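You operate a simulated robot arm through the tools that you are given. There is no shell and no other tool. Be economical: measure what you need, move in short steps, check, and stop when the job is done.

You run a simulated robot arm. Do the job below in one go: nothing can be reset, and whatever is moved stays where it is left.

Task
Load the yellow rubber block into the turn plate's pocket and turn the plate half a turn clockwise.
Fine: bring the pocket to the yellow pointer first; shut the upper drawer.

Only the result counts: the job must be done as asked and must still hold three seconds after the hand-in. Knocking over, shifting, dropping, spilling or breaking anything else fails it.

Robot
A 6-joint arm with a two-finger parallel gripper, fixed in place. Base frame: the origin is at the foot of the arm, x ahead of it, y to its left, z up. Units: cm, degrees, N and s.
Its first joint turns from -66.0 to 66.0 degrees. Payload 2.9 kg.
The TCP is the grasp point between the finger pads, 3 cm short of the fingertips. In the tool frame z runs along the fingers and y along their closing line. Largest opening 11 cm; finger width 2, thickness 1; the body of the gripper, 4.8 by 11.2 cm, starts 5.5 cm behind the TCP.
Orientation is told as [roll, pitch, yaw] about the base's x, y, z axes, in that order, counted from this pose: with the fingers straight down and closing along the base's y, the tool's x points along the base's -x, its y along +y and its z along -z.

Tools
- The arm moves only by the tool drive_tool. Its argument "deltas" is a list of rows, each a list of 7 numbers: the shift along the tool's x, y, z in cm, then the turn, a rotation vector about the tool's x, y, z in degrees, then the gripper command, from -1 (shut) to 1 (fully open), values between in proportion. In form: [[tx, ty, tz, wx, wy, wz, grip], ...]. A call has 1 to 8 rows; each row shifts and turns the commanded pose from where the row before left it, along the tool's axes as they then stand. A row lasts 0.2 s, in which the tool goes at most 5 cm and 8.6 degrees; a call with a longer step from one row to the next is refused whole, and so is a gripper value outside its range. A pose out of reach is approached as far as the arm can. The call stops where the force on the tool passes 70 N (or 10 N more than at its start, if that is more) or the arm is blocked; 0.2 s more then pass. Each finger travels about 10.8 cm/s and halts on what it meets, pressing with about 29 N; the grip force reading is that of the motor and also rises with nothing between the fingers. The clock runs only during rows and for 0.2 s after the last one: add rows that do not move to give the fingers time. It gives the time, the measured TCP pose, the force on the tool (base axes), the opening and the grip force at its end, in the units of the frame above (readings bear some noise), and new pictures: "show" is both (left out), scene, wrist or none.
- Cameras (640 x 400 px; columns grow to the right, rows downward): "scene" is fixed at [6.83, 43.7, 141.29]; the picture's right is [-0.78, -0.63, 0.00], its down [-0.23, 0.28, -0.93] and it looks along [0.58, -0.73, -0.36] (base axes); focal length 316 px, centre (320, 200). "wrist" rides on the gripper at [7.2, 1.7, -10.3] in the tool frame; the picture's right is [-0.23, 0.97, 0.00], its down [-0.76, -0.18, -0.62] and it looks along [-0.61, -0.14, 0.78] (tool axes); focal length 222 px, centre (320, 200). There is no depth. A picture from a camera that has moved, and an enlarged one, comes with that camera's place and axes in the base frame and with its lens. The place of the scene camera against the robot may be out by one fixed shift of up to 1.8 cm in any direction.
- close_up(camera, box): a new picture of the part [left, top, right, bottom] of that camera's present view, enlarged. No time passes.
- close_job(): hands the job in; it is judged then, once.

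Go step by step. Nothing tells you positions but the pictures and the camera data: compare them with the known pose of the tool, close in by small moves and look again before you grip or let go. The budget is 120 turns and 200 pictures, counting those below and the enlarged ones. Unless the task says otherwise, let go and move clear before handing in, and close with one line.

The tools are called after "Emit:" by a JSON object that holds its "fn" and its "kwargs". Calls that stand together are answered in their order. drive_tool: Moves the arm, as the interface text tells. Its arguments: {"type":"object","properties":{"deltas":{"type":"array","items":{"type":"array","items":{"type":"number"}}},"show":{"type":"string","enum":["both","scene","wrist","none"]}},"required":["deltas"]} The other tools are called the same way: close_up (camera, box) takes an enlarged picture of a part of a camera's view; close_job () hands the job in.

At the start:

```text
time_s: 0.0
ee_pos: [30.37, 9.24, 131.48]
orientation: [-0.1, -0.1, 0.0]
ft_force: [0.1, 0.8, -0.3]
gripper_width: 10.97
grip_force: 0.0
```

scene: 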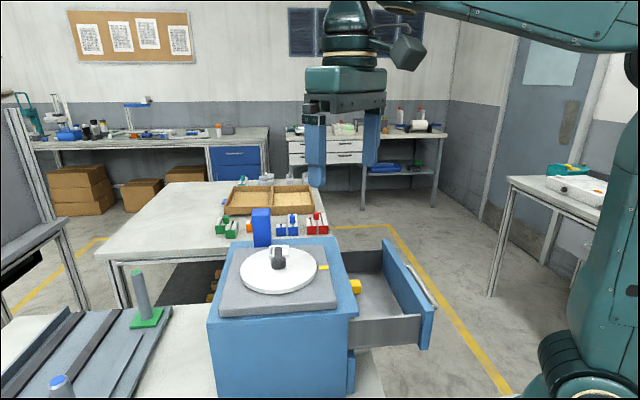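
wrist: 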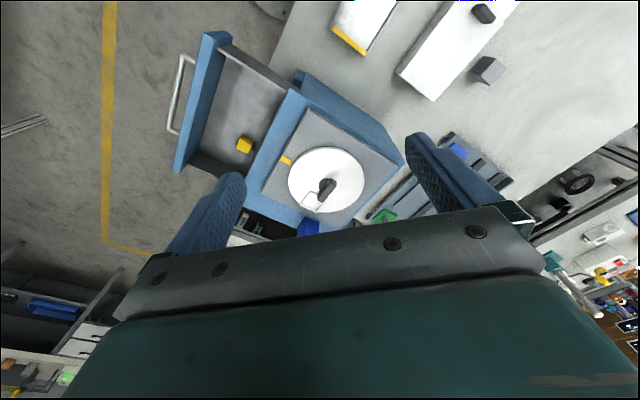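

I see a cabinet with a turn plate on top and an open drawer holding a yellow block. I'll enlarge both views to find the pocket, the pointer and the drawers.

Emit:
{"fn": "close_up", "kwargs": {"camera": "scene", "box": [200, 200, 450, 360]}}

Emit:
{"fn": "close_up", "kwargs": {"camera": "wrist", "box": [160, 20, 420, 240]}}

```text
2.50 times, centred on (325, 280) of scene
camera zoom: at [6.83, 43.7, 141.29], right [-0.78, -0.63, 0.0], down [-0.23, 0.28, -0.93], along [0.58, -0.73, -0.36], focal length 790 px, centre (308, 0)
```

zoom: 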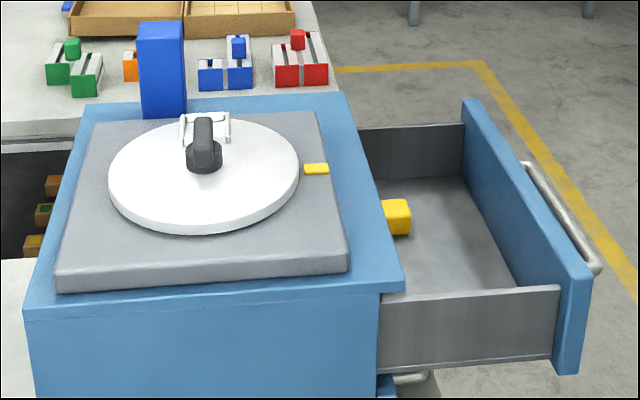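

```text
1.82 times, centred on (290, 130) of wrist
camera zoom: at [22.98, 11.01, 141.7], right [0.23, 0.97, 0.0], down [0.76, -0.18, 0.62], along [0.61, -0.14, -0.78], focal length 404 px, centre (374, 327)
```

zoom: 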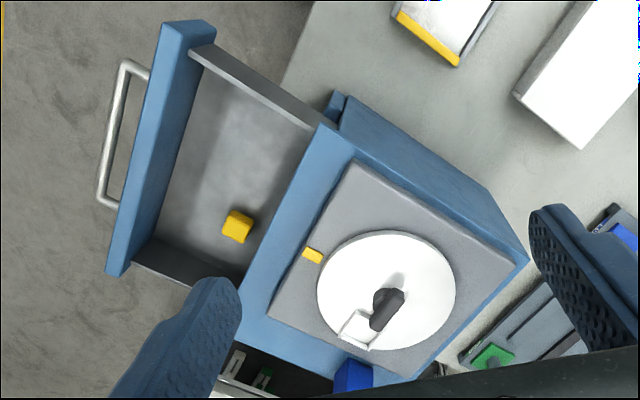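

The plate's centre looks to be near (45.5, 7, 107), with the pocket about a quarter turn counter-clockwise from the pointer. The block sits in the open drawer near (37, -7). I'll move above the plate for a closer look.

Emit:
{"fn": "drive_tool", "kwargs": {"deltas": [[-3, -0.5, 1.9, 0, 0, 0, 1], [-3, -0.5, 1.9, 0, 0, 0, 1], [-3, -0.5, 1.9, 0, 0, 0, 1], [-3, -0.5, 1.9, 0, 0, 0, 1], [0, 0, 0, 0, 0, 0, 1]]}}

```text
time_s: 1.2
ee_pos: [42.53, 7.22, 123.9]
orientation: [0.0, -0.2, 0.0]
ft_force: [0.2, -1.3, 1.3]
gripper_width: 10.99
grip_force: 0.2
camera wrist: at [35.11, 8.97, 134.21], right [0.23, 0.97, 0.0], down [0.76, -0.18, 0.62], along [0.61, -0.14, -0.78], focal length 222 px, centre (320, 200)
```

scene: 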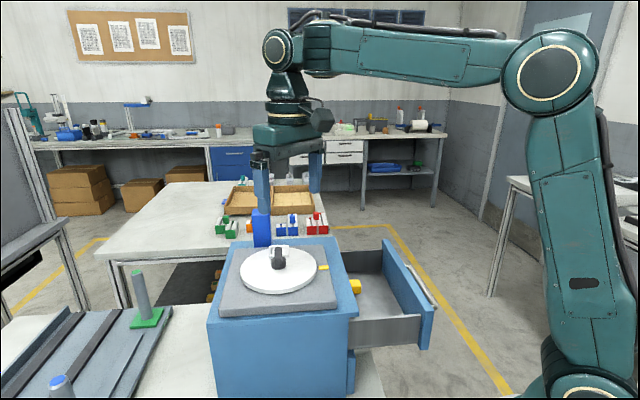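
wrist: 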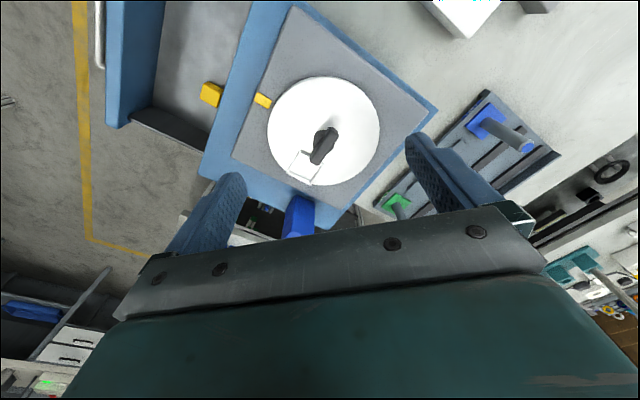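

The plate is clear in the wrist view. I'll enlarge it for the knob and pocket details.

Emit:
{"fn": "close_up", "kwargs": {"camera": "wrist", "box": [190, 0, 440, 240]}}

Emit:
{"fn": "close_up", "kwargs": {"camera": "wrist", "box": [260, 70, 390, 200]}}

Emit:
{"fn": "close_up", "kwargs": {"camera": "scene", "box": [230, 200, 340, 320]}}

```text
1.67 times, centred on (315, 120) of wrist
camera zoom: at [35.11, 8.97, 134.21], right [0.23, 0.97, 0.0], down [0.76, -0.18, 0.62], along [0.61, -0.14, -0.78], focal length 370 px, centre (328, 333)
```

zoom: 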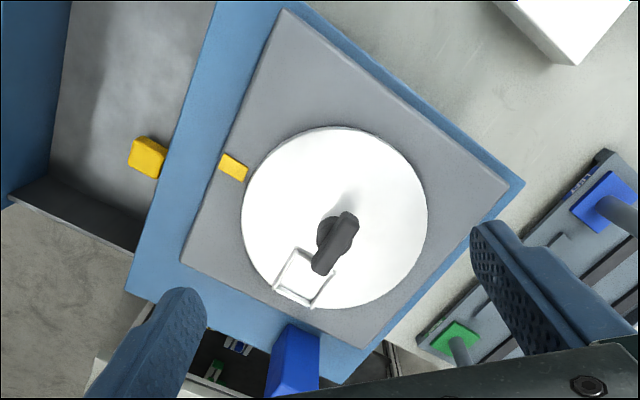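

```text
3.08 times, centred on (325, 135) of wrist
camera zoom: at [35.11, 8.97, 134.21], right [0.23, 0.97, 0.0], down [0.76, -0.18, 0.62], along [0.61, -0.14, -0.78], focal length 684 px, centre (305, 400)
```

zoom: 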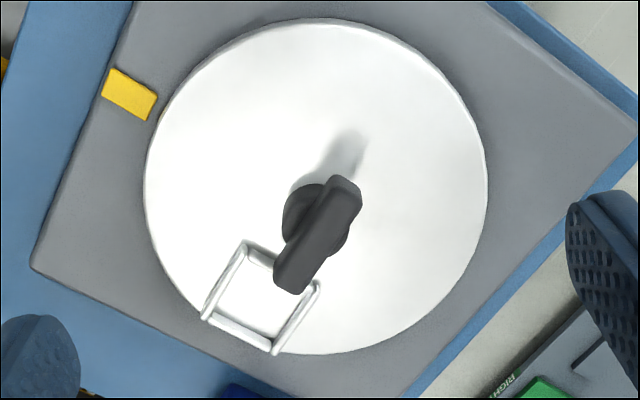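

```text
3.33 times, centred on (285, 260) of scene
camera zoom: at [6.83, 43.7, 141.29], right [-0.78, -0.63, 0.0], down [-0.23, 0.28, -0.93], along [0.58, -0.73, -0.36], focal length 1053 px, centre (437, 0)
```

zoom: 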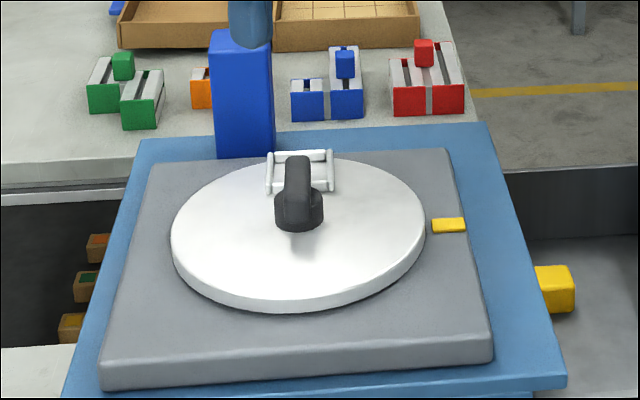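

The knob is a bar on the plate's axis, near (46.1, 6.95), lined up with the pocket at about -42°. The pointer is at about -132°. I'll centre over the knob, turn the gripper across the bar and look again.

Emit:
{"fn": "drive_tool", "kwargs": {"deltas": [[-1.8, -0.13, 2.5, 0, 0, 0, 0.1], [-1.8, -0.13, 2.5, 0, 0, 0, 0.1], [0, 0, 0, 0, 0, 8.4, 0.1], [0, 0, 0, 0, 0, 8.4, 0.1], [0, 0, 0, 0, 0, 8.4, 0.1], [0, 0, 0, 0, 0, 8.4, 0.1], [0, 0, 0, 0, 0, 8.4, 0.1], [0, 0, 0, 0, 0, 0, 0.1]]}}

```text
time_s: 3.0
ee_pos: [45.98, 6.92, 118.83]
orientation: [0.1, 0.1, -42.1]
ft_force: [1.0, -0.3, -0.2]
gripper_width: 6.03
grip_force: 0.0
camera wrist: at [41.58, 13.18, 129.14], right [0.82, 0.57, 0.0], down [0.45, -0.64, 0.62], along [0.36, -0.51, -0.78], focal length 222 px, centre (320, 200)
```

scene: 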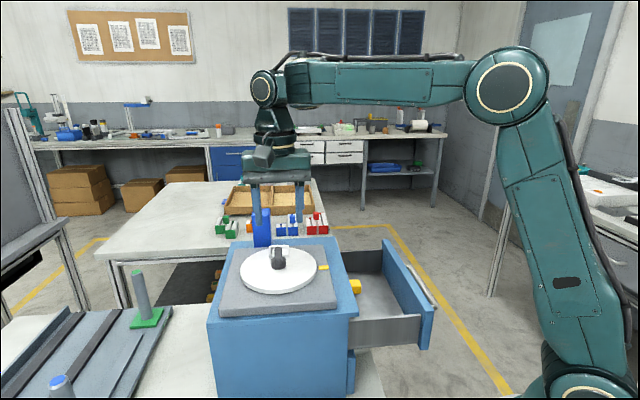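
wrist: 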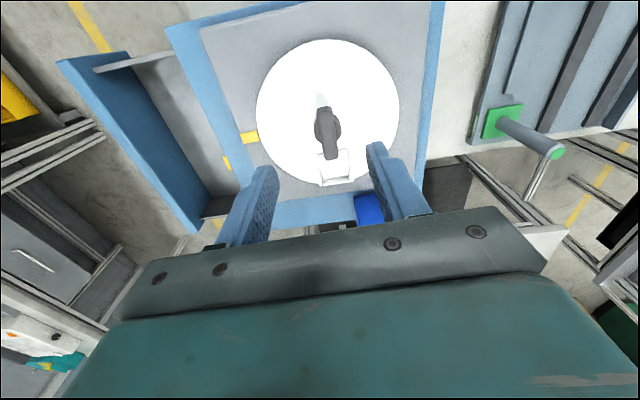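

The gripper is across the bar. I'll enlarge to check the alignment.

Emit:
{"fn": "close_up", "kwargs": {"camera": "wrist", "box": [240, 40, 420, 240]}}

Emit:
{"fn": "close_up", "kwargs": {"camera": "scene", "box": [220, 180, 350, 310]}}

```text
2.00 times, centred on (330, 140) of wrist
camera zoom: at [41.58, 13.18, 129.14], right [0.82, 0.57, 0.0], down [0.45, -0.64, 0.62], along [0.36, -0.51, -0.78], focal length 444 px, centre (300, 320)
```

zoom: 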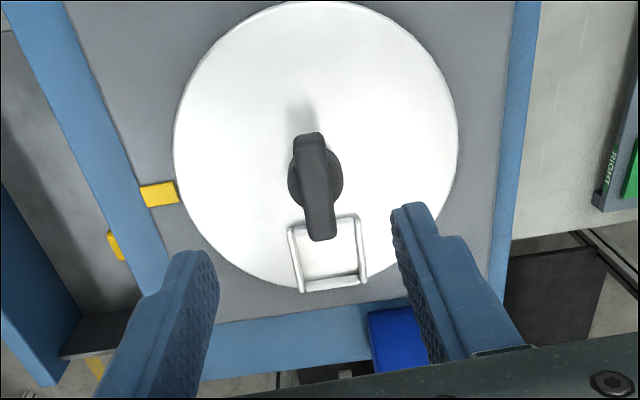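

```text
3.08 times, centred on (285, 245) of scene
camera zoom: at [6.83, 43.7, 141.29], right [-0.78, -0.63, 0.0], down [-0.23, 0.28, -0.93], along [0.58, -0.73, -0.36], focal length 972 px, centre (428, 62)
```

zoom: 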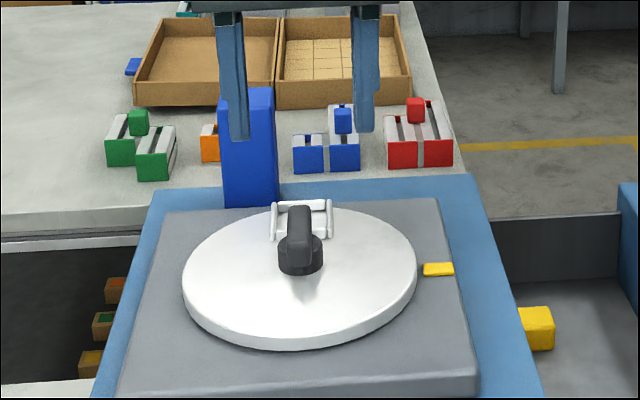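

The bar sits near (46.35, 7.25) at about -45.5°. I'll correct by half a centimetre, come lower and check again.

Emit:
{"fn": "drive_tool", "kwargs": {"deltas": [[-0.05, 0.49, 2, 0, 0, 3.4, 0.1], [0, 0, 2.2, 0, 0, 0, 0.0], [0, 0, 0, 0, 0, 0, 0.0]]}}

Emit:
{"fn": "close_up", "kwargs": {"camera": "wrist", "box": [240, 60, 420, 240]}}

Emit:
{"fn": "close_up", "kwargs": {"camera": "scene", "box": [220, 180, 350, 310]}}

```text
time_s: 3.8
ee_pos: [46.37, 7.26, 114.56]
orientation: [0.1, 0.0, -45.3]
ft_force: [-0.2, 0.1, 0.5]
gripper_width: 5.49
grip_force: 0.1
camera wrist: at [42.33, 13.78, 124.9], right [0.85, 0.52, 0.0], down [0.41, -0.67, 0.62], along [0.33, -0.53, -0.78], focal length 222 px, centre (320, 200)
```

scene: 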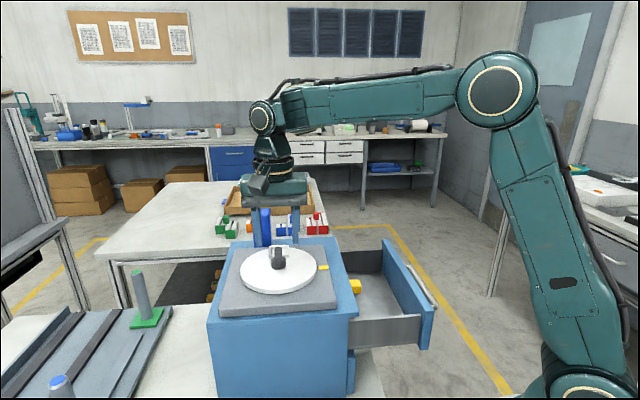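
wrist: 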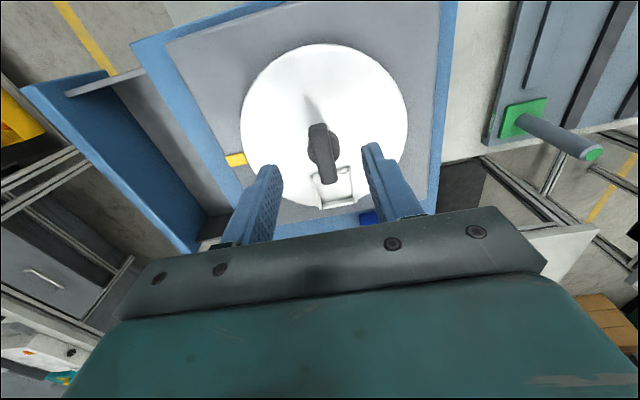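

```text
2.22 times, centred on (330, 150) of wrist
camera zoom: at [42.33, 13.78, 124.9], right [0.85, 0.52, 0.0], down [0.41, -0.67, 0.62], along [0.33, -0.53, -0.78], focal length 494 px, centre (298, 311)
```

zoom: 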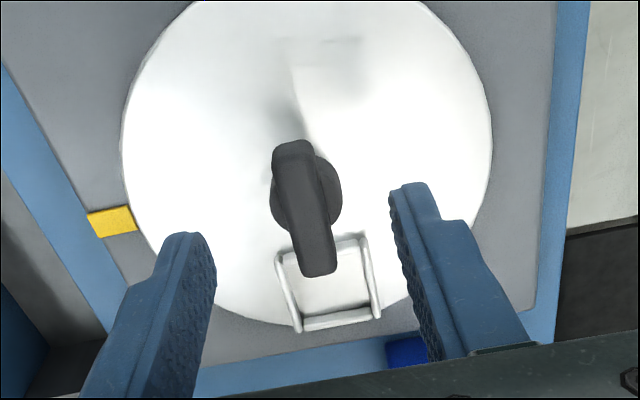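

```text
3.08 times, centred on (285, 245) of scene
camera zoom: at [6.83, 43.7, 141.29], right [-0.78, -0.63, 0.0], down [-0.23, 0.28, -0.93], along [0.58, -0.73, -0.36], focal length 972 px, centre (428, 62)
```

zoom: 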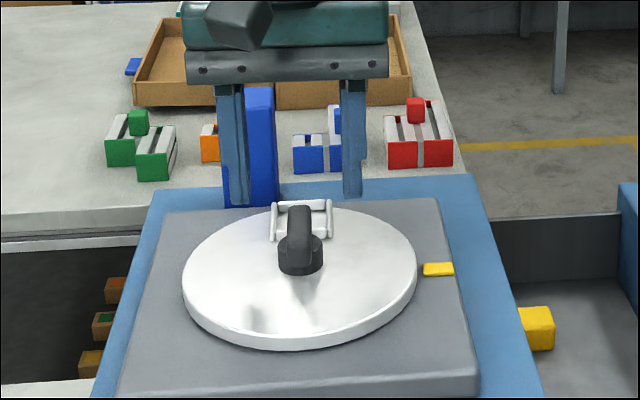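

The triangulation puts the plate top near z 106 and the bar top near 110. I'll make a small correction, descend a bit more and re-check.

Emit:
{"fn": "drive_tool", "kwargs": {"deltas": [[-0.1, 0.17, 1.0, 0, 0, 1.7, 0.0], [0, 0, 1.2, 0, 0, 0, -0.1], [0, 0, 0, 0, 0, 0, -0.1]], "show": "none"}}

Emit:
{"fn": "close_up", "kwargs": {"camera": "wrist", "box": [240, 60, 420, 240]}}

Emit:
{"fn": "close_up", "kwargs": {"camera": "scene", "box": [240, 200, 330, 290]}}

```text
time_s: 4.6
ee_pos: [46.59, 7.34, 112.38]
orientation: [0.0, 0.0, -47.1]
ft_force: [0.8, 0.2, 0.1]
gripper_width: 4.95
grip_force: 0.1
```

```text
2.22 times, centred on (330, 150) of wrist
camera zoom: at [42.74, 13.92, 122.69], right [0.87, 0.5, 0.0], down [0.39, -0.68, 0.62], along [0.31, -0.54, -0.78], focal length 494 px, centre (298, 311)
```

zoom: 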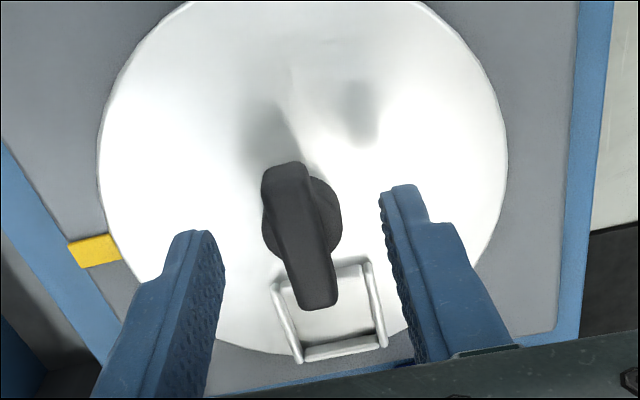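

```text
4.44 times, centred on (285, 245) of scene
camera zoom: at [6.83, 43.7, 141.29], right [-0.78, -0.63, 0.0], down [-0.23, 0.28, -0.93], along [0.58, -0.73, -0.36], focal length 1404 px, centre (476, 0)
```

zoom: 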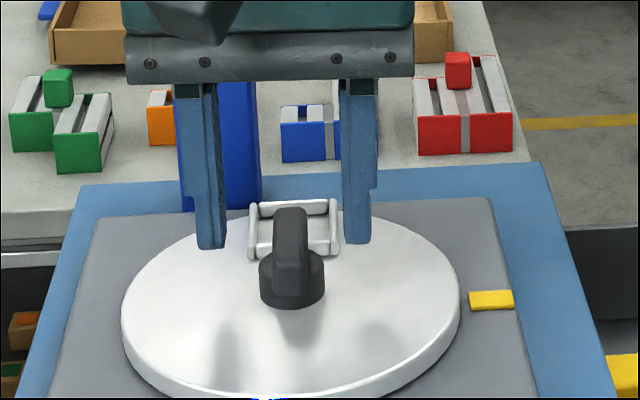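

The fingers are straddling the bar, with the tips about 1 cm above the knob's round foot. I'll go down 0.6 cm more and close.

Emit:
{"fn": "drive_tool", "kwargs": {"deltas": [[0, 0, 0.6, 0, 0, 0, -0.1], [0, 0, 0, 0, 0, 0, -0.4], [0, 0, 0, 0, 0, 0, -0.7], [0, 0, 0, 0, 0, 0, -1], [0, 0, 0, 0, 0, 0, -1]], "show": "none"}}

Emit:
{"fn": "close_up", "kwargs": {"camera": "wrist", "box": [200, 40, 420, 240]}}

Emit:
{"fn": "close_up", "kwargs": {"camera": "scene", "box": [240, 200, 330, 290]}}

```text
time_s: 5.8
ee_pos: [46.59, 7.17, 111.76]
orientation: [-0.1, 0.0, -47.1]
ft_force: [-9.6, -11.5, 0.9]
gripper_width: 1.5
grip_force: 45.0
```

```text
2.00 times, centred on (310, 140) of wrist
camera zoom: at [42.68, 13.86, 122.1], right [0.87, 0.5, 0.0], down [0.39, -0.68, 0.62], along [0.31, -0.54, -0.78], focal length 444 px, centre (340, 320)
```

zoom: 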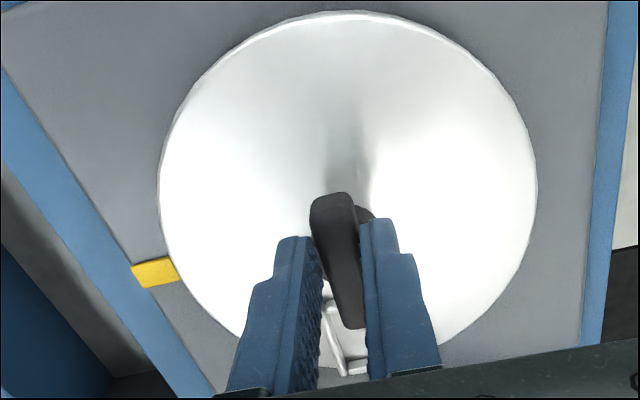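

```text
4.44 times, centred on (285, 245) of scene
camera zoom: at [6.8, 43.66, 141.31], right [-0.78, -0.63, 0.0], down [-0.23, 0.28, -0.93], along [0.58, -0.73, -0.36], focal length 1404 px, centre (476, 0)
```

zoom: 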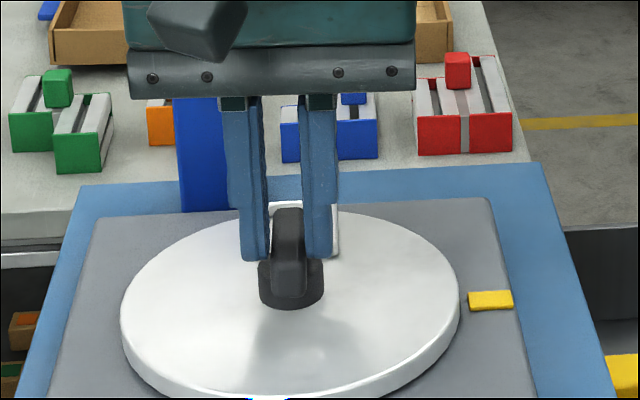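

The bar is gripped (1.5 cm wide), with a side force of about 15 N along the closing line. I'll shift slightly to relieve it before turning.

Emit:
{"fn": "drive_tool", "kwargs": {"deltas": [[0, -0.15, 0, 0, 0, 0, -1], [0, 0, 0, 0, 0, 0, -1]], "show": "none"}}

```text
time_s: 6.4
ee_pos: [46.46, 7.29, 111.73]
orientation: [0.1, 0.0, -46.9]
ft_force: [-3.4, -3.5, -3.0]
gripper_width: 1.52
grip_force: 45.1
```

The force is nearly gone. I'll start turning clockwise with a small test step.

Emit:
{"fn": "drive_tool", "kwargs": {"deltas": [[0, -0.06, 0, 0, 0, 0, -1], [0, 0, 0, 0, 0, 7, -1], [0, 0, 0, 0, 0, 8, -1], [0, 0, 0, 0, 0, 0, -1]]}}

```text
time_s: 7.4
ee_pos: [46.38, 7.22, 111.72]
orientation: [0.1, -0.1, -62.0]
ft_force: [3.3, 8.3, -4.5]
gripper_width: 2.13
grip_force: 45.1
camera wrist: at [44.37, 14.6, 122.13], right [0.97, 0.26, 0.0], down [0.2, -0.76, 0.62], along [0.16, -0.6, -0.78], focal length 222 px, centre (320, 200)
```

scene: 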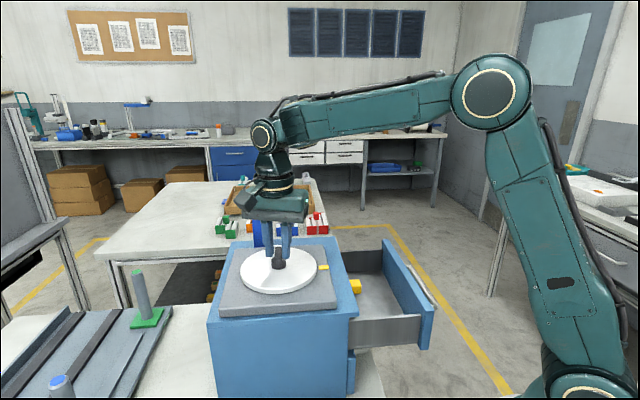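
wrist: 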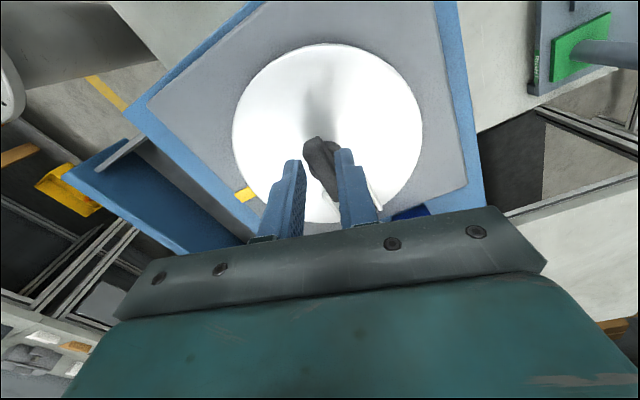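

The opening grew to 2.1 cm, so the bar seems to lag behind the fingers. I'll check whether the plate turned.

Emit:
{"fn": "close_up", "kwargs": {"camera": "wrist", "box": [220, 40, 430, 240]}}

Emit:
{"fn": "close_up", "kwargs": {"camera": "scene", "box": [240, 200, 340, 300]}}

```text
2.00 times, centred on (325, 140) of wrist
camera zoom: at [44.37, 14.6, 122.13], right [0.97, 0.26, 0.0], down [0.2, -0.76, 0.62], along [0.16, -0.6, -0.78], focal length 444 px, centre (310, 320)
```

zoom: 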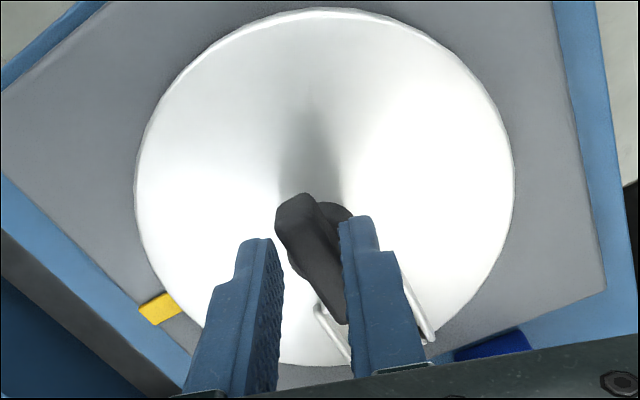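

```text
4.00 times, centred on (290, 250) of scene
camera zoom: at [6.84, 43.73, 141.28], right [-0.78, -0.63, 0.0], down [-0.23, 0.28, -0.93], along [0.58, -0.73, -0.36], focal length 1263 px, centre (440, 0)
```

zoom: 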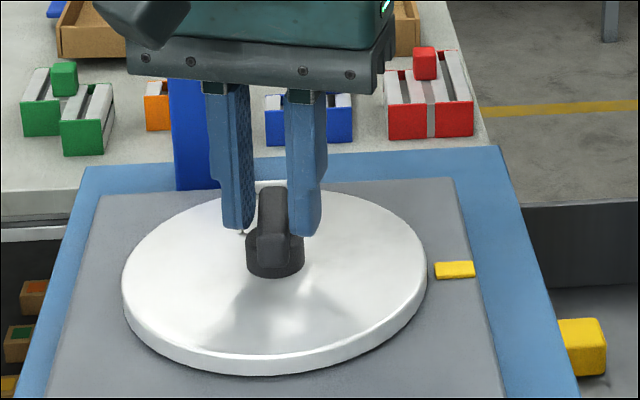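

The bar is still lagging. I'll hold for a moment to see whether the plate follows slowly, as it would with viscous drag.

Emit:
{"fn": "drive_tool", "kwargs": {"deltas": [[0, 0, 0, 0, 0, 0, -1], [0, 0, 0, 0, 0, 0, -1], [0, 0, 0, 0, 0, 0, -1], [0, 0, 0, 0, 0, 0, -1], [0, 0, 0, 0, 0, 0, -1]], "show": "none"}}

```text
time_s: 8.6
ee_pos: [46.34, 7.32, 111.89]
orientation: [0.0, 0.0, -62.0]
ft_force: [5.3, 17.4, -3.5]
gripper_width: 2.12
grip_force: 45.4
```

The plate's friction is more than a knob grip can overcome. Driving the pocket itself gives a longer lever, so I'll release, rise and look at the pocket from above.

Emit:
{"fn": "drive_tool", "kwargs": {"deltas": [[0, 0, 0, 0, 0, 0, -0.3], [0, 0, 0, 0, 0, 0, -0.1], [0, 0, -3, 0, 0, 0, -0.1], [0, 0, -3, 0, 0, -6, -0.1], [0, 0, 0, 0, 0, -6, -0.1], [1, 0, 0, 0, 0, -6, -0.1], [0, 0, 0, 0, 0, 0, -0.1]]}}

Emit:
{"fn": "close_up", "kwargs": {"camera": "wrist", "box": [240, 40, 420, 240]}}

```text
time_s: 10.2
ee_pos: [45.78, 7.92, 117.79]
orientation: [-0.1, 0.0, -44.0]
ft_force: [0.3, 1.0, -1.6]
gripper_width: 4.95
grip_force: 0.0
camera wrist: at [41.57, 14.32, 128.11], right [0.84, 0.54, 0.0], down [0.42, -0.66, 0.62], along [0.34, -0.52, -0.78], focal length 222 px, centre (320, 200)
```

scene: 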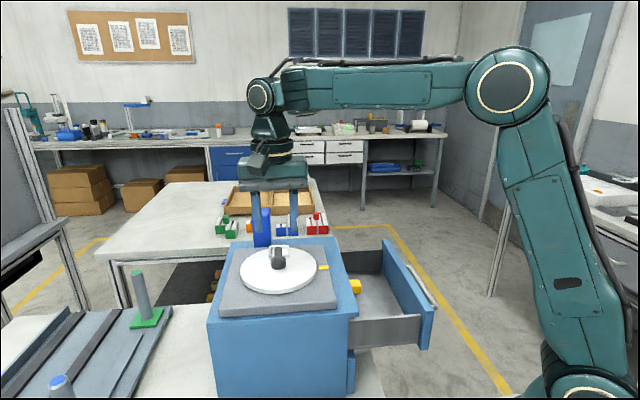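
wrist: 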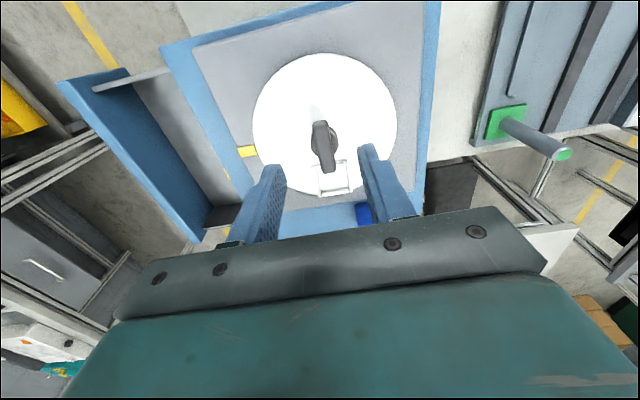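

```text
2.00 times, centred on (330, 140) of wrist
camera zoom: at [41.57, 14.32, 128.11], right [0.84, 0.54, 0.0], down [0.42, -0.66, 0.62], along [0.34, -0.52, -0.78], focal length 444 px, centre (300, 320)
```

zoom: 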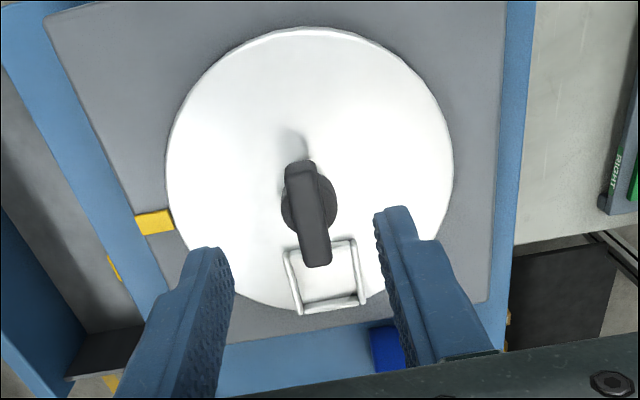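

The pocket frame is about 3.7 cm outside, centred near (50.4, 3.5), 5.2 cm from the axis. I'll close the fingers, hover over the pocket and drive it with the tips inside.

Emit:
{"fn": "drive_tool", "kwargs": {"deltas": [[-3.1, 0, 0, 0, 0, 0, -0.5], [-3.1, 0, 0, 0, 0, 0, -1], [0, 0, 2, 0, 0, 0, -1], [0, 0, 2, 0, 0, 0, -1], [0, 0, 0, 0, 0, 0, -1]]}}

Emit:
{"fn": "close_up", "kwargs": {"camera": "wrist", "box": [230, 40, 410, 240]}}

Emit:
{"fn": "close_up", "kwargs": {"camera": "scene", "box": [240, 190, 340, 290]}}

```text
time_s: 11.4
ee_pos: [50.3, 3.56, 113.85]
orientation: [0.0, 0.0, -44.0]
ft_force: [0.3, -0.5, -0.4]
gripper_width: 0.0
grip_force: 28.5
camera wrist: at [46.06, 9.96, 124.07], right [0.84, 0.54, 0.0], down [0.42, -0.66, 0.62], along [0.34, -0.52, -0.78], focal length 222 px, centre (320, 200)
```

scene: 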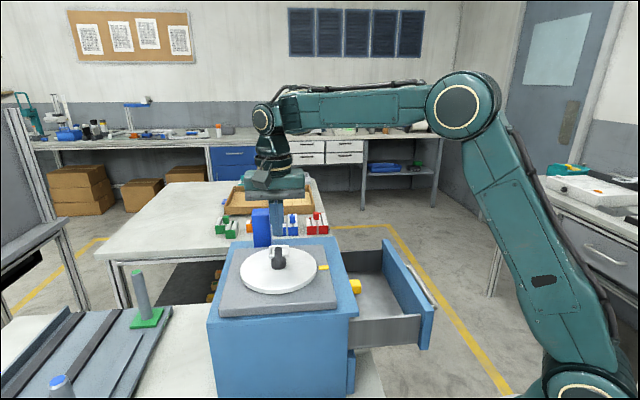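
wrist: 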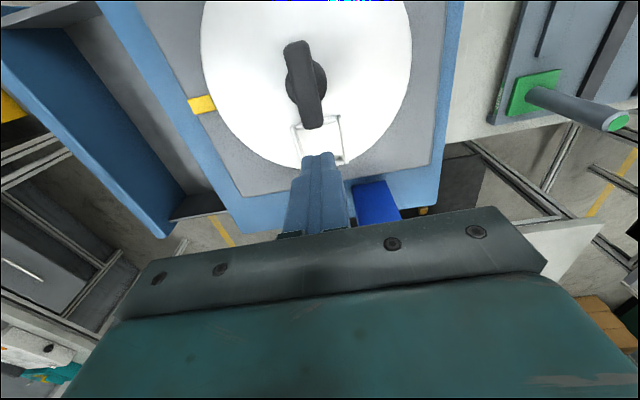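

```text
2.00 times, centred on (320, 140) of wrist
camera zoom: at [46.06, 9.96, 124.07], right [0.84, 0.54, 0.0], down [0.42, -0.66, 0.62], along [0.34, -0.52, -0.78], focal length 444 px, centre (320, 320)
```

zoom: 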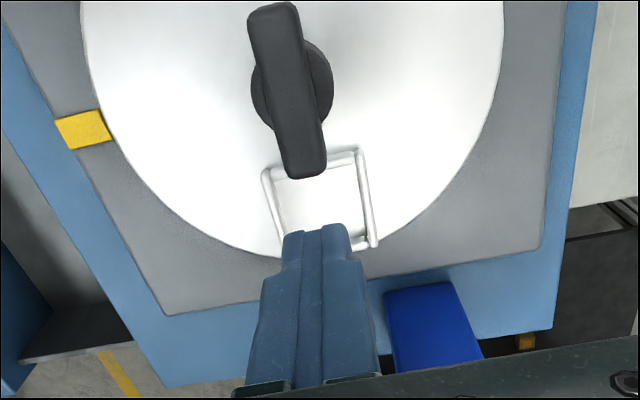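

```text
4.00 times, centred on (290, 240) of scene
camera zoom: at [6.83, 43.7, 141.29], right [-0.78, -0.63, 0.0], down [-0.23, 0.28, -0.93], along [0.58, -0.73, -0.36], focal length 1263 px, centre (440, 40)
```

zoom: 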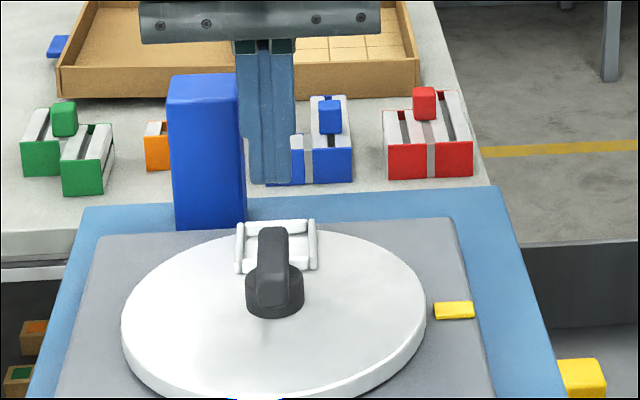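

The tips are centred over the pocket and clear of the blue pillar. I'll lower into it.

Emit:
{"fn": "drive_tool", "kwargs": {"deltas": [[0, 0, 2, 0, 0, 0, -1], [0, 0, 1.6, 0, 0, 0, -1], [0, 0, 0, 0, 0, 0, -1]], "show": "none"}}

Emit:
{"fn": "close_up", "kwargs": {"camera": "wrist", "box": [230, 40, 410, 240]}}

Emit:
{"fn": "close_up", "kwargs": {"camera": "scene", "box": [240, 190, 340, 290]}}

```text
time_s: 12.2
ee_pos: [50.15, 3.49, 110.13]
orientation: [0.1, 0.0, -44.1]
ft_force: [0.1, -0.2, 0.3]
gripper_width: 0.0
grip_force: 28.5
```

```text
2.00 times, centred on (320, 140) of wrist
camera zoom: at [46.04, 9.96, 120.55], right [0.84, 0.54, 0.0], down [0.42, -0.66, 0.62], along [0.34, -0.52, -0.78], focal length 444 px, centre (320, 320)
```

zoom: 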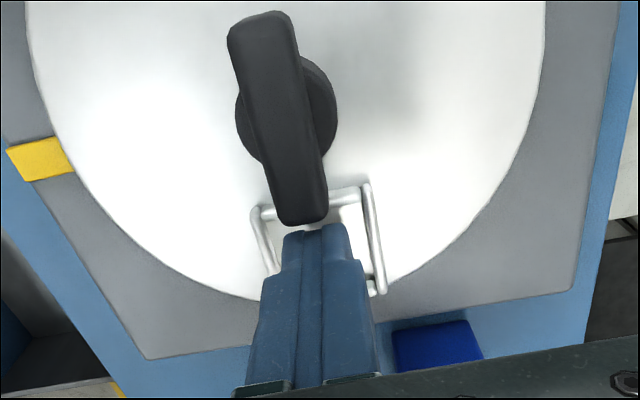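

```text
4.00 times, centred on (290, 240) of scene
camera zoom: at [6.83, 43.7, 141.29], right [-0.78, -0.63, 0.0], down [-0.23, 0.28, -0.93], along [0.58, -0.73, -0.36], focal length 1263 px, centre (440, 40)
```

zoom: 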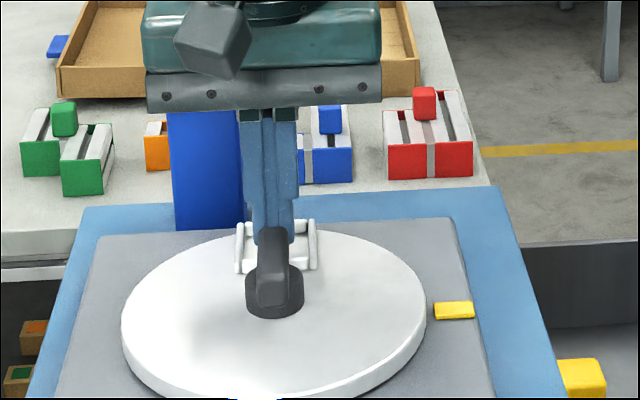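

The tips are still centred. I'll go down a little more until they're inside the frame.

Emit:
{"fn": "drive_tool", "kwargs": {"deltas": [[0, 0, 0.4, 0, 0, 0, -1], [0, 0, 0.4, 0, 0, 0, -1], [0, 0, 0, 0, 0, 0, -1]], "show": "none"}}

Emit:
{"fn": "close_up", "kwargs": {"camera": "scene", "box": [240, 220, 320, 280]}}

```text
time_s: 13.0
ee_pos: [50.17, 3.59, 109.48]
orientation: [0.0, 0.0, -44.1]
ft_force: [-0.2, -0.7, -0.2]
gripper_width: 0.02
grip_force: 29.5
```

```text
6.67 times, centred on (280, 250) of scene
camera zoom: at [6.83, 43.7, 141.29], right [-0.78, -0.63, 0.0], down [-0.23, 0.28, -0.93], along [0.58, -0.73, -0.36], focal length 2106 px, centre (587, -133)
```

zoom: 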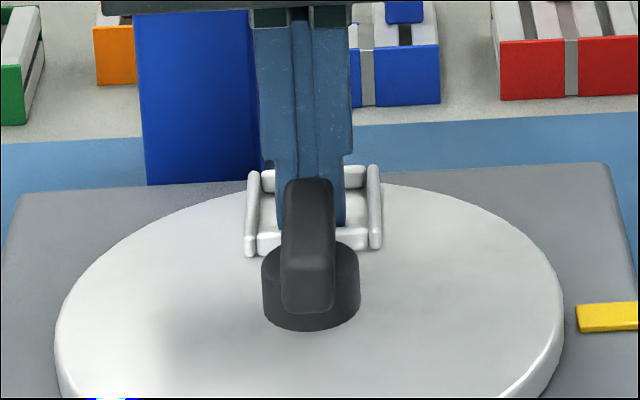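

The tips are inside the frame. I'll push gently clockwise (tool -y) and watch the force.

Emit:
{"fn": "drive_tool", "kwargs": {"deltas": [[0, -0.4, 0, 0, 0, 0, -1], [0, -0.4, 0, 0, 0, 0, -1], [0, 0, 0, 0, 0, 0, -1]], "show": "none"}}

Emit:
{"fn": "close_up", "kwargs": {"camera": "wrist", "box": [230, 40, 410, 240]}}

```text
time_s: 13.8
ee_pos: [49.69, 3.0, 109.4]
orientation: [0.1, 0.0, -44.1]
ft_force: [1.2, 1.4, -0.7]
gripper_width: 0.0
grip_force: 29.1
```

```text
2.00 times, centred on (320, 140) of wrist
camera zoom: at [45.49, 9.4, 119.73], right [0.84, 0.54, 0.0], down [0.42, -0.66, 0.62], along [0.34, -0.52, -0.78], focal length 444 px, centre (320, 320)
```

zoom: 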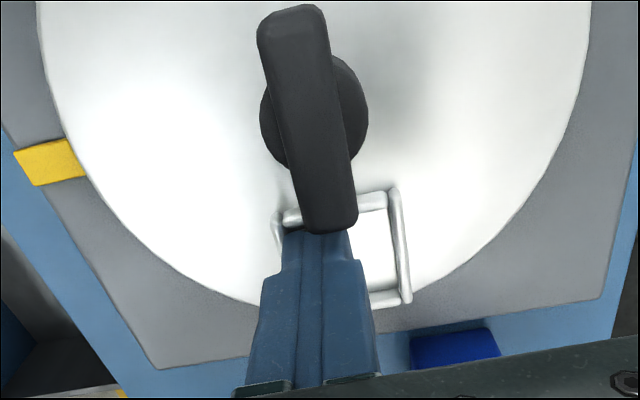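

The finger has met the wall at about 5.1 cm radius. I'll follow the clockwise arc for two steps.

Emit:
{"fn": "drive_tool", "kwargs": {"deltas": [[0.155, -0.694, 0, 0, 0, 8, -1], [0.155, -0.694, 0, 0, 0, 8, -1], [0, 0, 0, 0, 0, 0, -1]], "show": "wrist"}}

```text
time_s: 14.4
ee_pos: [49.81, 2.76, 109.53]
orientation: [2.0, -1.0, -56.0]
ft_force: [21.3, 8.2, -11.4]
gripper_width: 0.0
grip_force: 29.5
stopped in row 2: the force on the tool passed its limit (the readings are from after the stop); the commanded pose is now the measured one
camera wrist: at [46.55, 9.98, 119.71], right [0.93, 0.36, 0.04], down [0.25, -0.73, 0.63], along [0.25, -0.58, -0.78], focal length 222 px, centre (320, 200)
```

wrist: 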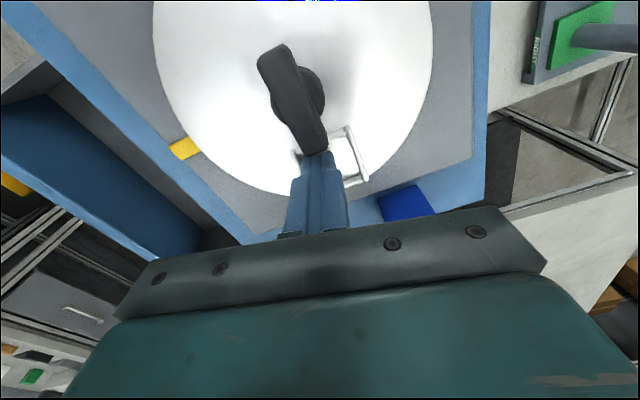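

The force passed 70 N and the plate hardly moved. I'll look closely to see whether it turned at all.

Emit:
{"fn": "close_up", "kwargs": {"camera": "wrist", "box": [150, 0, 450, 220]}}

Emit:
{"fn": "close_up", "kwargs": {"camera": "scene", "box": [220, 210, 350, 310]}}

```text
1.82 times, centred on (300, 110) of wrist
camera zoom: at [46.55, 9.98, 119.71], right [0.93, 0.36, 0.04], down [0.25, -0.73, 0.63], along [0.25, -0.58, -0.78], focal length 404 px, centre (356, 364)
```

zoom: 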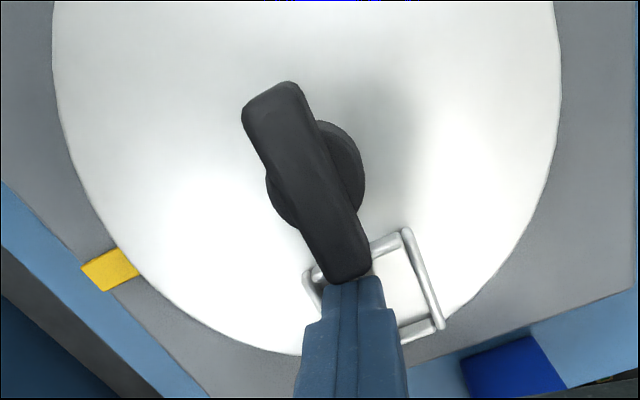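

```text
4.00 times, centred on (285, 260) of scene
camera zoom: at [6.91, 43.73, 141.28], right [-0.78, -0.63, 0.0], down [-0.23, 0.28, -0.93], along [0.58, -0.73, -0.36], focal length 1263 px, centre (460, -40)
```

zoom: 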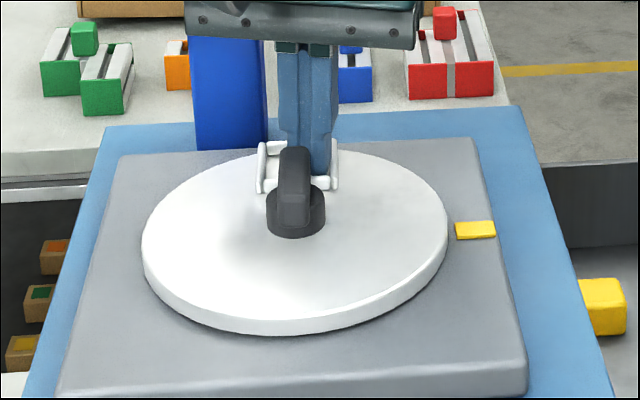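

The plate did not turn clockwise at all, so it's probably at an end stop. I'll undo the tilt, recentre in the pocket and test the counter-clockwise direction, which can also reach the pointer.

Emit:
{"fn": "drive_tool", "kwargs": {"deltas": [[0, 0.3, 0, 0, 0, 0, -1], [0, 0, 0, 1.95, -1.1, -6, -1], [0, 0, 0, 0, 0, -6, -1], [0, 0, 0, 0, 0, 0, -1]], "show": "none"}}

```text
time_s: 15.4
ee_pos: [49.75, 2.97, 109.55]
orientation: [-0.6, -2.0, -44.1]
ft_force: [0.7, 2.1, 0.2]
gripper_width: 0.01
grip_force: 29.4
```

The tilt needs a small fix. Then I'll cross to the other wall and nudge it counter-clockwise.

Emit:
{"fn": "drive_tool", "kwargs": {"deltas": [[0, 0, 0, 0.96, 1.85, 0, -1], [0, 0.4, 0, 0, 0, 0, -1], [0, 0.4, 0, 0, 0, 0, -1], [0, 0.3, 0, 0, 0, 0, -1], [0, 0, 0, 0, 0, 0, -1]], "show": "none"}}

```text
time_s: 16.6
ee_pos: [50.56, 3.75, 109.6]
orientation: [-1.5, -0.1, -44.3]
ft_force: [0.5, 0.4, 0.2]
gripper_width: 0.02
grip_force: 29.3
```

I've worked out the tilt convention and will cancel the last 1.5°. Then I'll continue the counter-clockwise nudge.

Emit:
{"fn": "drive_tool", "kwargs": {"deltas": [[0, 0, 0, -1.5, 0.1, 0, -1], [0, 0.3, 0, 0, 0, 0, -1], [0, 0.2, 0, 0, 0, 0, -1], [0, 0, 0, 0, 0, 0, -1]], "show": "wrist"}}

```text
time_s: 17.6
ee_pos: [50.89, 4.06, 109.61]
orientation: [0.0, 0.1, -44.3]
ft_force: [-4.0, -0.3, 1.3]
gripper_width: 0.0
grip_force: 28.8
camera wrist: at [46.69, 10.55, 119.84], right [0.84, 0.54, 0.0], down [0.42, -0.66, 0.62], along [0.34, -0.53, -0.78], focal length 222 px, centre (320, 200)
```

wrist: 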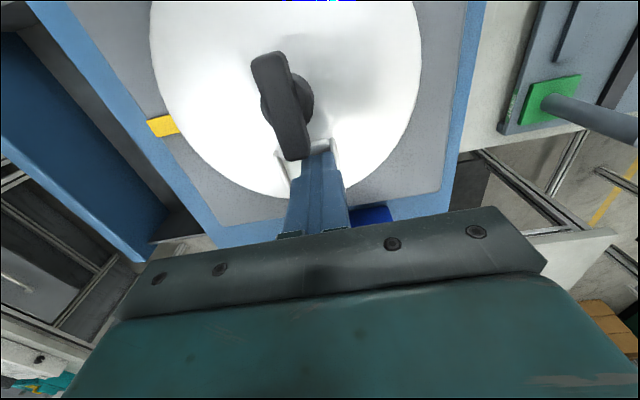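

Contact has just begun on the counter-clockwise wall. I'll push a few millimetres more.

Emit:
{"fn": "drive_tool", "kwargs": {"deltas": [[0.02, 0.25, 0, 0, 0, 0, -1], [0.02, 0.25, 0, 0, 0, 0, -1], [0, 0, 0, 0, 0, 0, -1], [0, 0, 0, 0, 0, 0, -1]], "show": "none"}}

Emit:
{"fn": "close_up", "kwargs": {"camera": "wrist", "box": [150, 0, 450, 220]}}

```text
time_s: 18.6
ee_pos: [51.27, 4.64, 109.54]
orientation: [0.1, -0.1, -44.3]
ft_force: [0.1, -0.6, -0.1]
gripper_width: 0.02
grip_force: 28.9
```

```text
1.82 times, centred on (300, 110) of wrist
camera zoom: at [47.06, 10.93, 119.84], right [0.84, 0.54, 0.0], down [0.42, -0.66, 0.62], along [0.34, -0.53, -0.78], focal length 404 px, centre (356, 364)
```

zoom: 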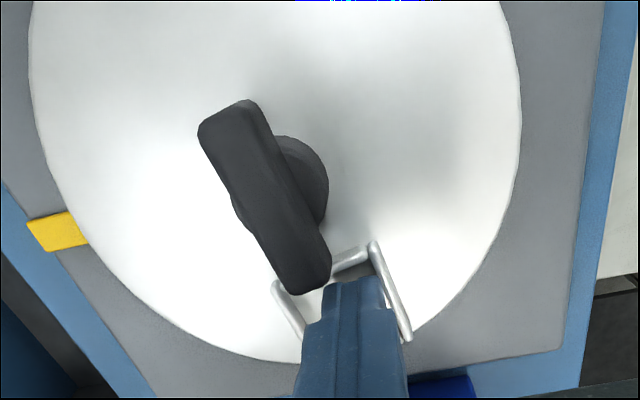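

The plate turns freely counter-clockwise, so its end stop lies clockwise of here. With that little friction the knob will work, so I'll lift out and go back to it.

Emit:
{"fn": "drive_tool", "kwargs": {"deltas": [[0, 0, -3.5, 0, 0, 0, -1], [0, 0, -3.0, 0, 0, 0, -1], [2.6, -0.76, 0, 0, 0, 0, -0.5], [2.57, -0.77, 0, 0, 0, 0, -0.1], [0, 0, 2, 0, 0, -5.8, -0.1], [0, 0, 0, 0, 0, 0, -0.1]], "show": "none"}}

Emit:
{"fn": "close_up", "kwargs": {"camera": "wrist", "box": [230, 40, 430, 240]}}

```text
time_s: 20.0
ee_pos: [46.44, 7.01, 114.07]
orientation: [-0.1, -0.1, -38.4]
ft_force: [0.4, -1.0, -0.1]
gripper_width: 4.93
grip_force: 0.1
```

```text
2.00 times, centred on (330, 140) of wrist
camera zoom: at [41.63, 13.04, 124.34], right [0.78, 0.62, 0.0], down [0.49, -0.61, 0.62], along [0.39, -0.49, -0.78], focal length 444 px, centre (300, 320)
```

zoom: 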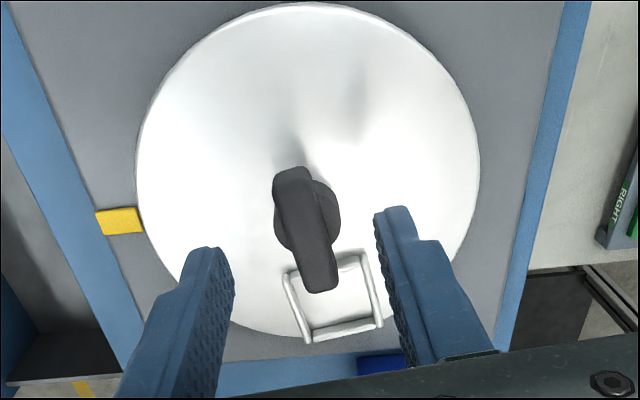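

The bar is lined up. I'll make a small centring shift, then descend, grip and read the force.

Emit:
{"fn": "drive_tool", "kwargs": {"deltas": [[0.15, 0.15, 1.2, 0, 0, 0, -0.1], [0, 0, 1.1, 0, 0, 0, -0.1], [0, 0, 0, 0, 0, 0, -0.5], [0, 0, 0, 0, 0, 0, -1], [0, 0, 0, 0, 0, 0, -1], [0, 0, 0, 0, 0, 0, -1]], "show": "none"}}

```text
time_s: 21.4
ee_pos: [46.42, 7.16, 111.86]
orientation: [-0.1, 0.0, -38.5]
ft_force: [-7.3, -6.1, -0.6]
gripper_width: 1.46
grip_force: 44.7
```

Gripped with little side force. I'll relieve it and turn counter-clockwise about 24°.

Emit:
{"fn": "drive_tool", "kwargs": {"deltas": [[0, -0.12, 0, 0, 0, 0, -1], [0, 0, 0, 0, 0, -8, -1], [0, 0, 0, 0, 0, -8, -1], [0, 0, 0, 0, 0, -8, -1], [0, 0, 0, 0, 0, 0, -1]], "show": "wrist"}}

```text
time_s: 22.6
ee_pos: [46.18, 6.82, 111.7]
orientation: [-0.2, 0.1, -14.8]
ft_force: [-22.1, -34.3, 1.4]
gripper_width: 1.49
grip_force: 45.1
camera wrist: at [39.49, 10.47, 122.04], right [0.47, 0.88, 0.0], down [0.69, -0.36, 0.62], along [0.55, -0.29, -0.78], focal length 222 px, centre (320, 200)
```

wrist: 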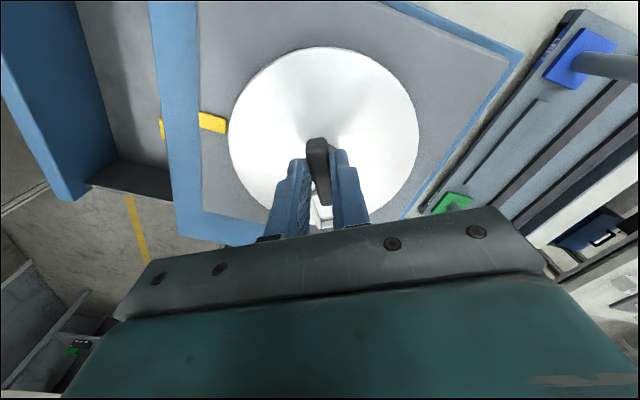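

The plate turns with the knob. The side force shows where the true axis is, so I'll recentre on it.

Emit:
{"fn": "drive_tool", "kwargs": {"deltas": [[0.15, -0.4, 0, 0, 0, 0, -1], [0, 0, 0, 0, 0, 0, -1]], "show": "none"}}

```text
time_s: 23.2
ee_pos: [46.13, 6.9, 111.67]
orientation: [-0.1, -0.1, -14.3]
ft_force: [1.9, -15.5, -0.4]
gripper_width: 1.5
grip_force: 44.6
```

Emit:
{"fn": "drive_tool", "kwargs": {"deltas": [[0, -0.18, 0, 0, 0, 0, -1], [0, 0, 0, 0, 0, -8, -1], [0, 0, 0, 0, 0, -8, -1], [0, 0, 0, 0, 0, 0, -1]], "show": "none"}}

```text
time_s: 24.2
ee_pos: [46.14, 6.54, 111.72]
orientation: [0.0, 0.0, 1.6]
ft_force: [6.9, -18.2, -7.4]
gripper_width: 1.48
grip_force: 45.6
```

The readings put the axis further out, near (47.1, 6.45). I'll open slightly, recentre and regrip.

Emit:
{"fn": "drive_tool", "kwargs": {"deltas": [[0, 0, 0, 0, 0, 0, -0.5], [-0.4, -0.1, 0, 0, 0, 0, -0.5], [-0.45, -0.05, 0, 0, 0, 0, -0.5], [0, 0, 0, 0, 0, 0, -0.5]], "show": "wrist"}}

Emit:
{"fn": "close_up", "kwargs": {"camera": "wrist", "box": [230, 40, 430, 240]}}

```text
time_s: 25.2
ee_pos: [46.97, 6.56, 111.71]
orientation: [-0.1, 0.0, 1.6]
ft_force: [-0.1, -0.2, 0.6]
gripper_width: 2.78
grip_force: 0.1
camera wrist: at [39.46, 8.16, 122.06], right [0.2, 0.98, 0.0], down [0.77, -0.16, 0.62], along [0.61, -0.13, -0.78], focal length 222 px, centre (320, 200)
```

wrist: 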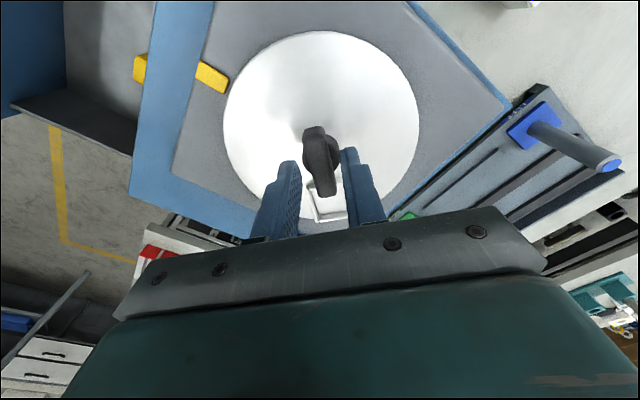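

```text
2.00 times, centred on (330, 140) of wrist
camera zoom: at [39.46, 8.16, 122.06], right [0.2, 0.98, 0.0], down [0.77, -0.16, 0.62], along [0.61, -0.13, -0.78], focal length 444 px, centre (300, 320)
```

zoom: 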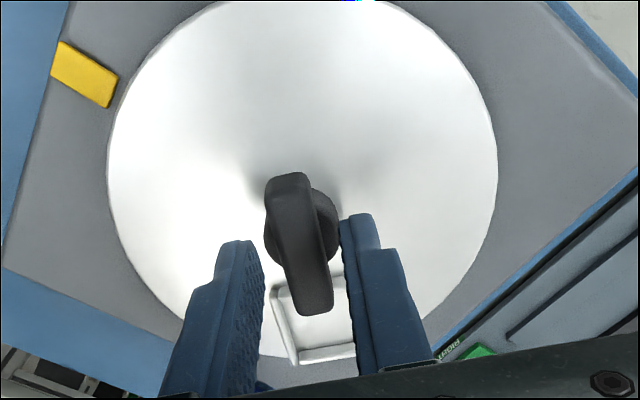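

Now centred on the bar. I'll close again and continue counter-clockwise.

Emit:
{"fn": "drive_tool", "kwargs": {"deltas": [[0, 0, 0, 0, 0, 0, -1], [0, 0, 0, 0, 0, 0, -1], [0, 0, 0, 0, 0, -8, -1], [0, 0, 0, 0, 0, -8, -1], [0, 0, 0, 0, 0, -8, -1], [0, 0, 0, 0, 0, 0, -1]], "show": "none"}}

```text
time_s: 26.6
ee_pos: [46.77, 6.35, 111.77]
orientation: [-0.2, 0.1, 25.5]
ft_force: [3.0, -14.0, 3.8]
gripper_width: 1.47
grip_force: 44.8
```

Emit:
{"fn": "drive_tool", "kwargs": {"deltas": [[0, -0.18, 0, 0, 0, 0, -1], [0, 0, 0, 0, 0, -8, -1], [0, 0, 0, 0, 0, -8, -1], [0, 0, 0, 0, 0, -8, -1], [0, 0, 0, 0, 0, 0, -1]], "show": "none"}}

```text
time_s: 27.8
ee_pos: [46.97, 6.28, 111.79]
orientation: [-0.1, 0.0, 49.5]
ft_force: [8.8, -15.0, 3.7]
gripper_width: 1.48
grip_force: 44.7
```

Emit:
{"fn": "drive_tool", "kwargs": {"deltas": [[0, -0.2, 0, 0, 0, 0, -1], [0, 0, 0, 0, 0, -8, -1], [0, 0, 0, 0, 0, -8, -1], [0, 0, 0, 0, 0, -8, -1], [0, 0, 0, 0, 0, 0, -1]]}}

```text
time_s: 29.0
ee_pos: [47.07, 6.08, 111.77]
orientation: [-0.1, 0.0, 73.7]
ft_force: [3.8, -4.9, 6.8]
gripper_width: 1.5
grip_force: 45.2
camera wrist: at [43.3, -0.13, 122.05], right [-0.87, 0.49, 0.0], down [0.38, 0.68, 0.62], along [0.31, 0.54, -0.78], focal length 222 px, centre (320, 200)
```

scene: 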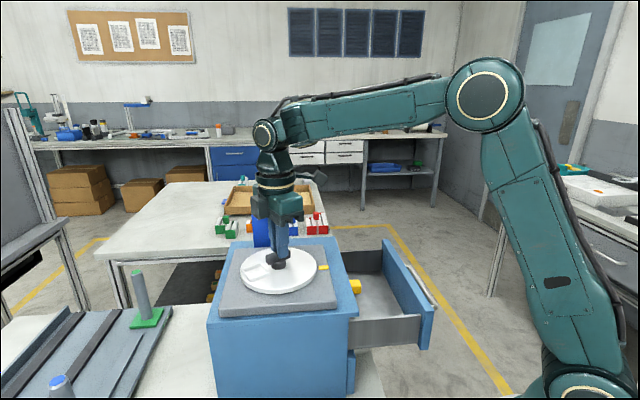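
wrist: 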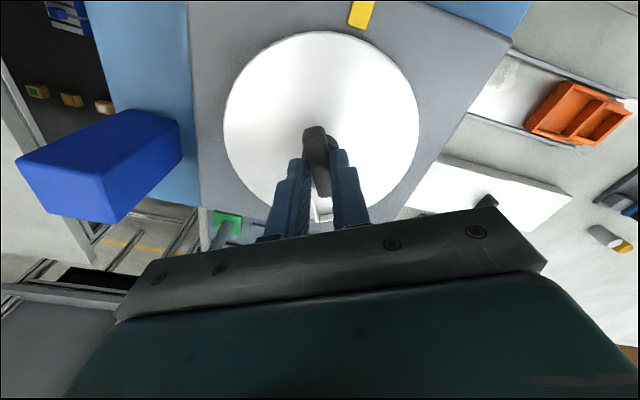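

Turning well; the pocket has gone round to the left side. I'll continue.

Emit:
{"fn": "drive_tool", "kwargs": {"deltas": [[0, -0.07, 0, 0, 0, 0, -1], [0, 0, 0, 0, 0, -8, -1], [0, 0, 0, 0, 0, -8, -1], [0, 0, 0, 0, 0, -8, -1], [0, 0, 0, 0, 0, -8, -1], [0, 0, 0, 0, 0, 0, -1]], "show": "none"}}

```text
time_s: 30.4
ee_pos: [47.24, 6.2, 111.77]
orientation: [-0.1, 0.1, 105.7]
ft_force: [16.9, 0.9, 5.2]
gripper_width: 1.47
grip_force: 45.4
```

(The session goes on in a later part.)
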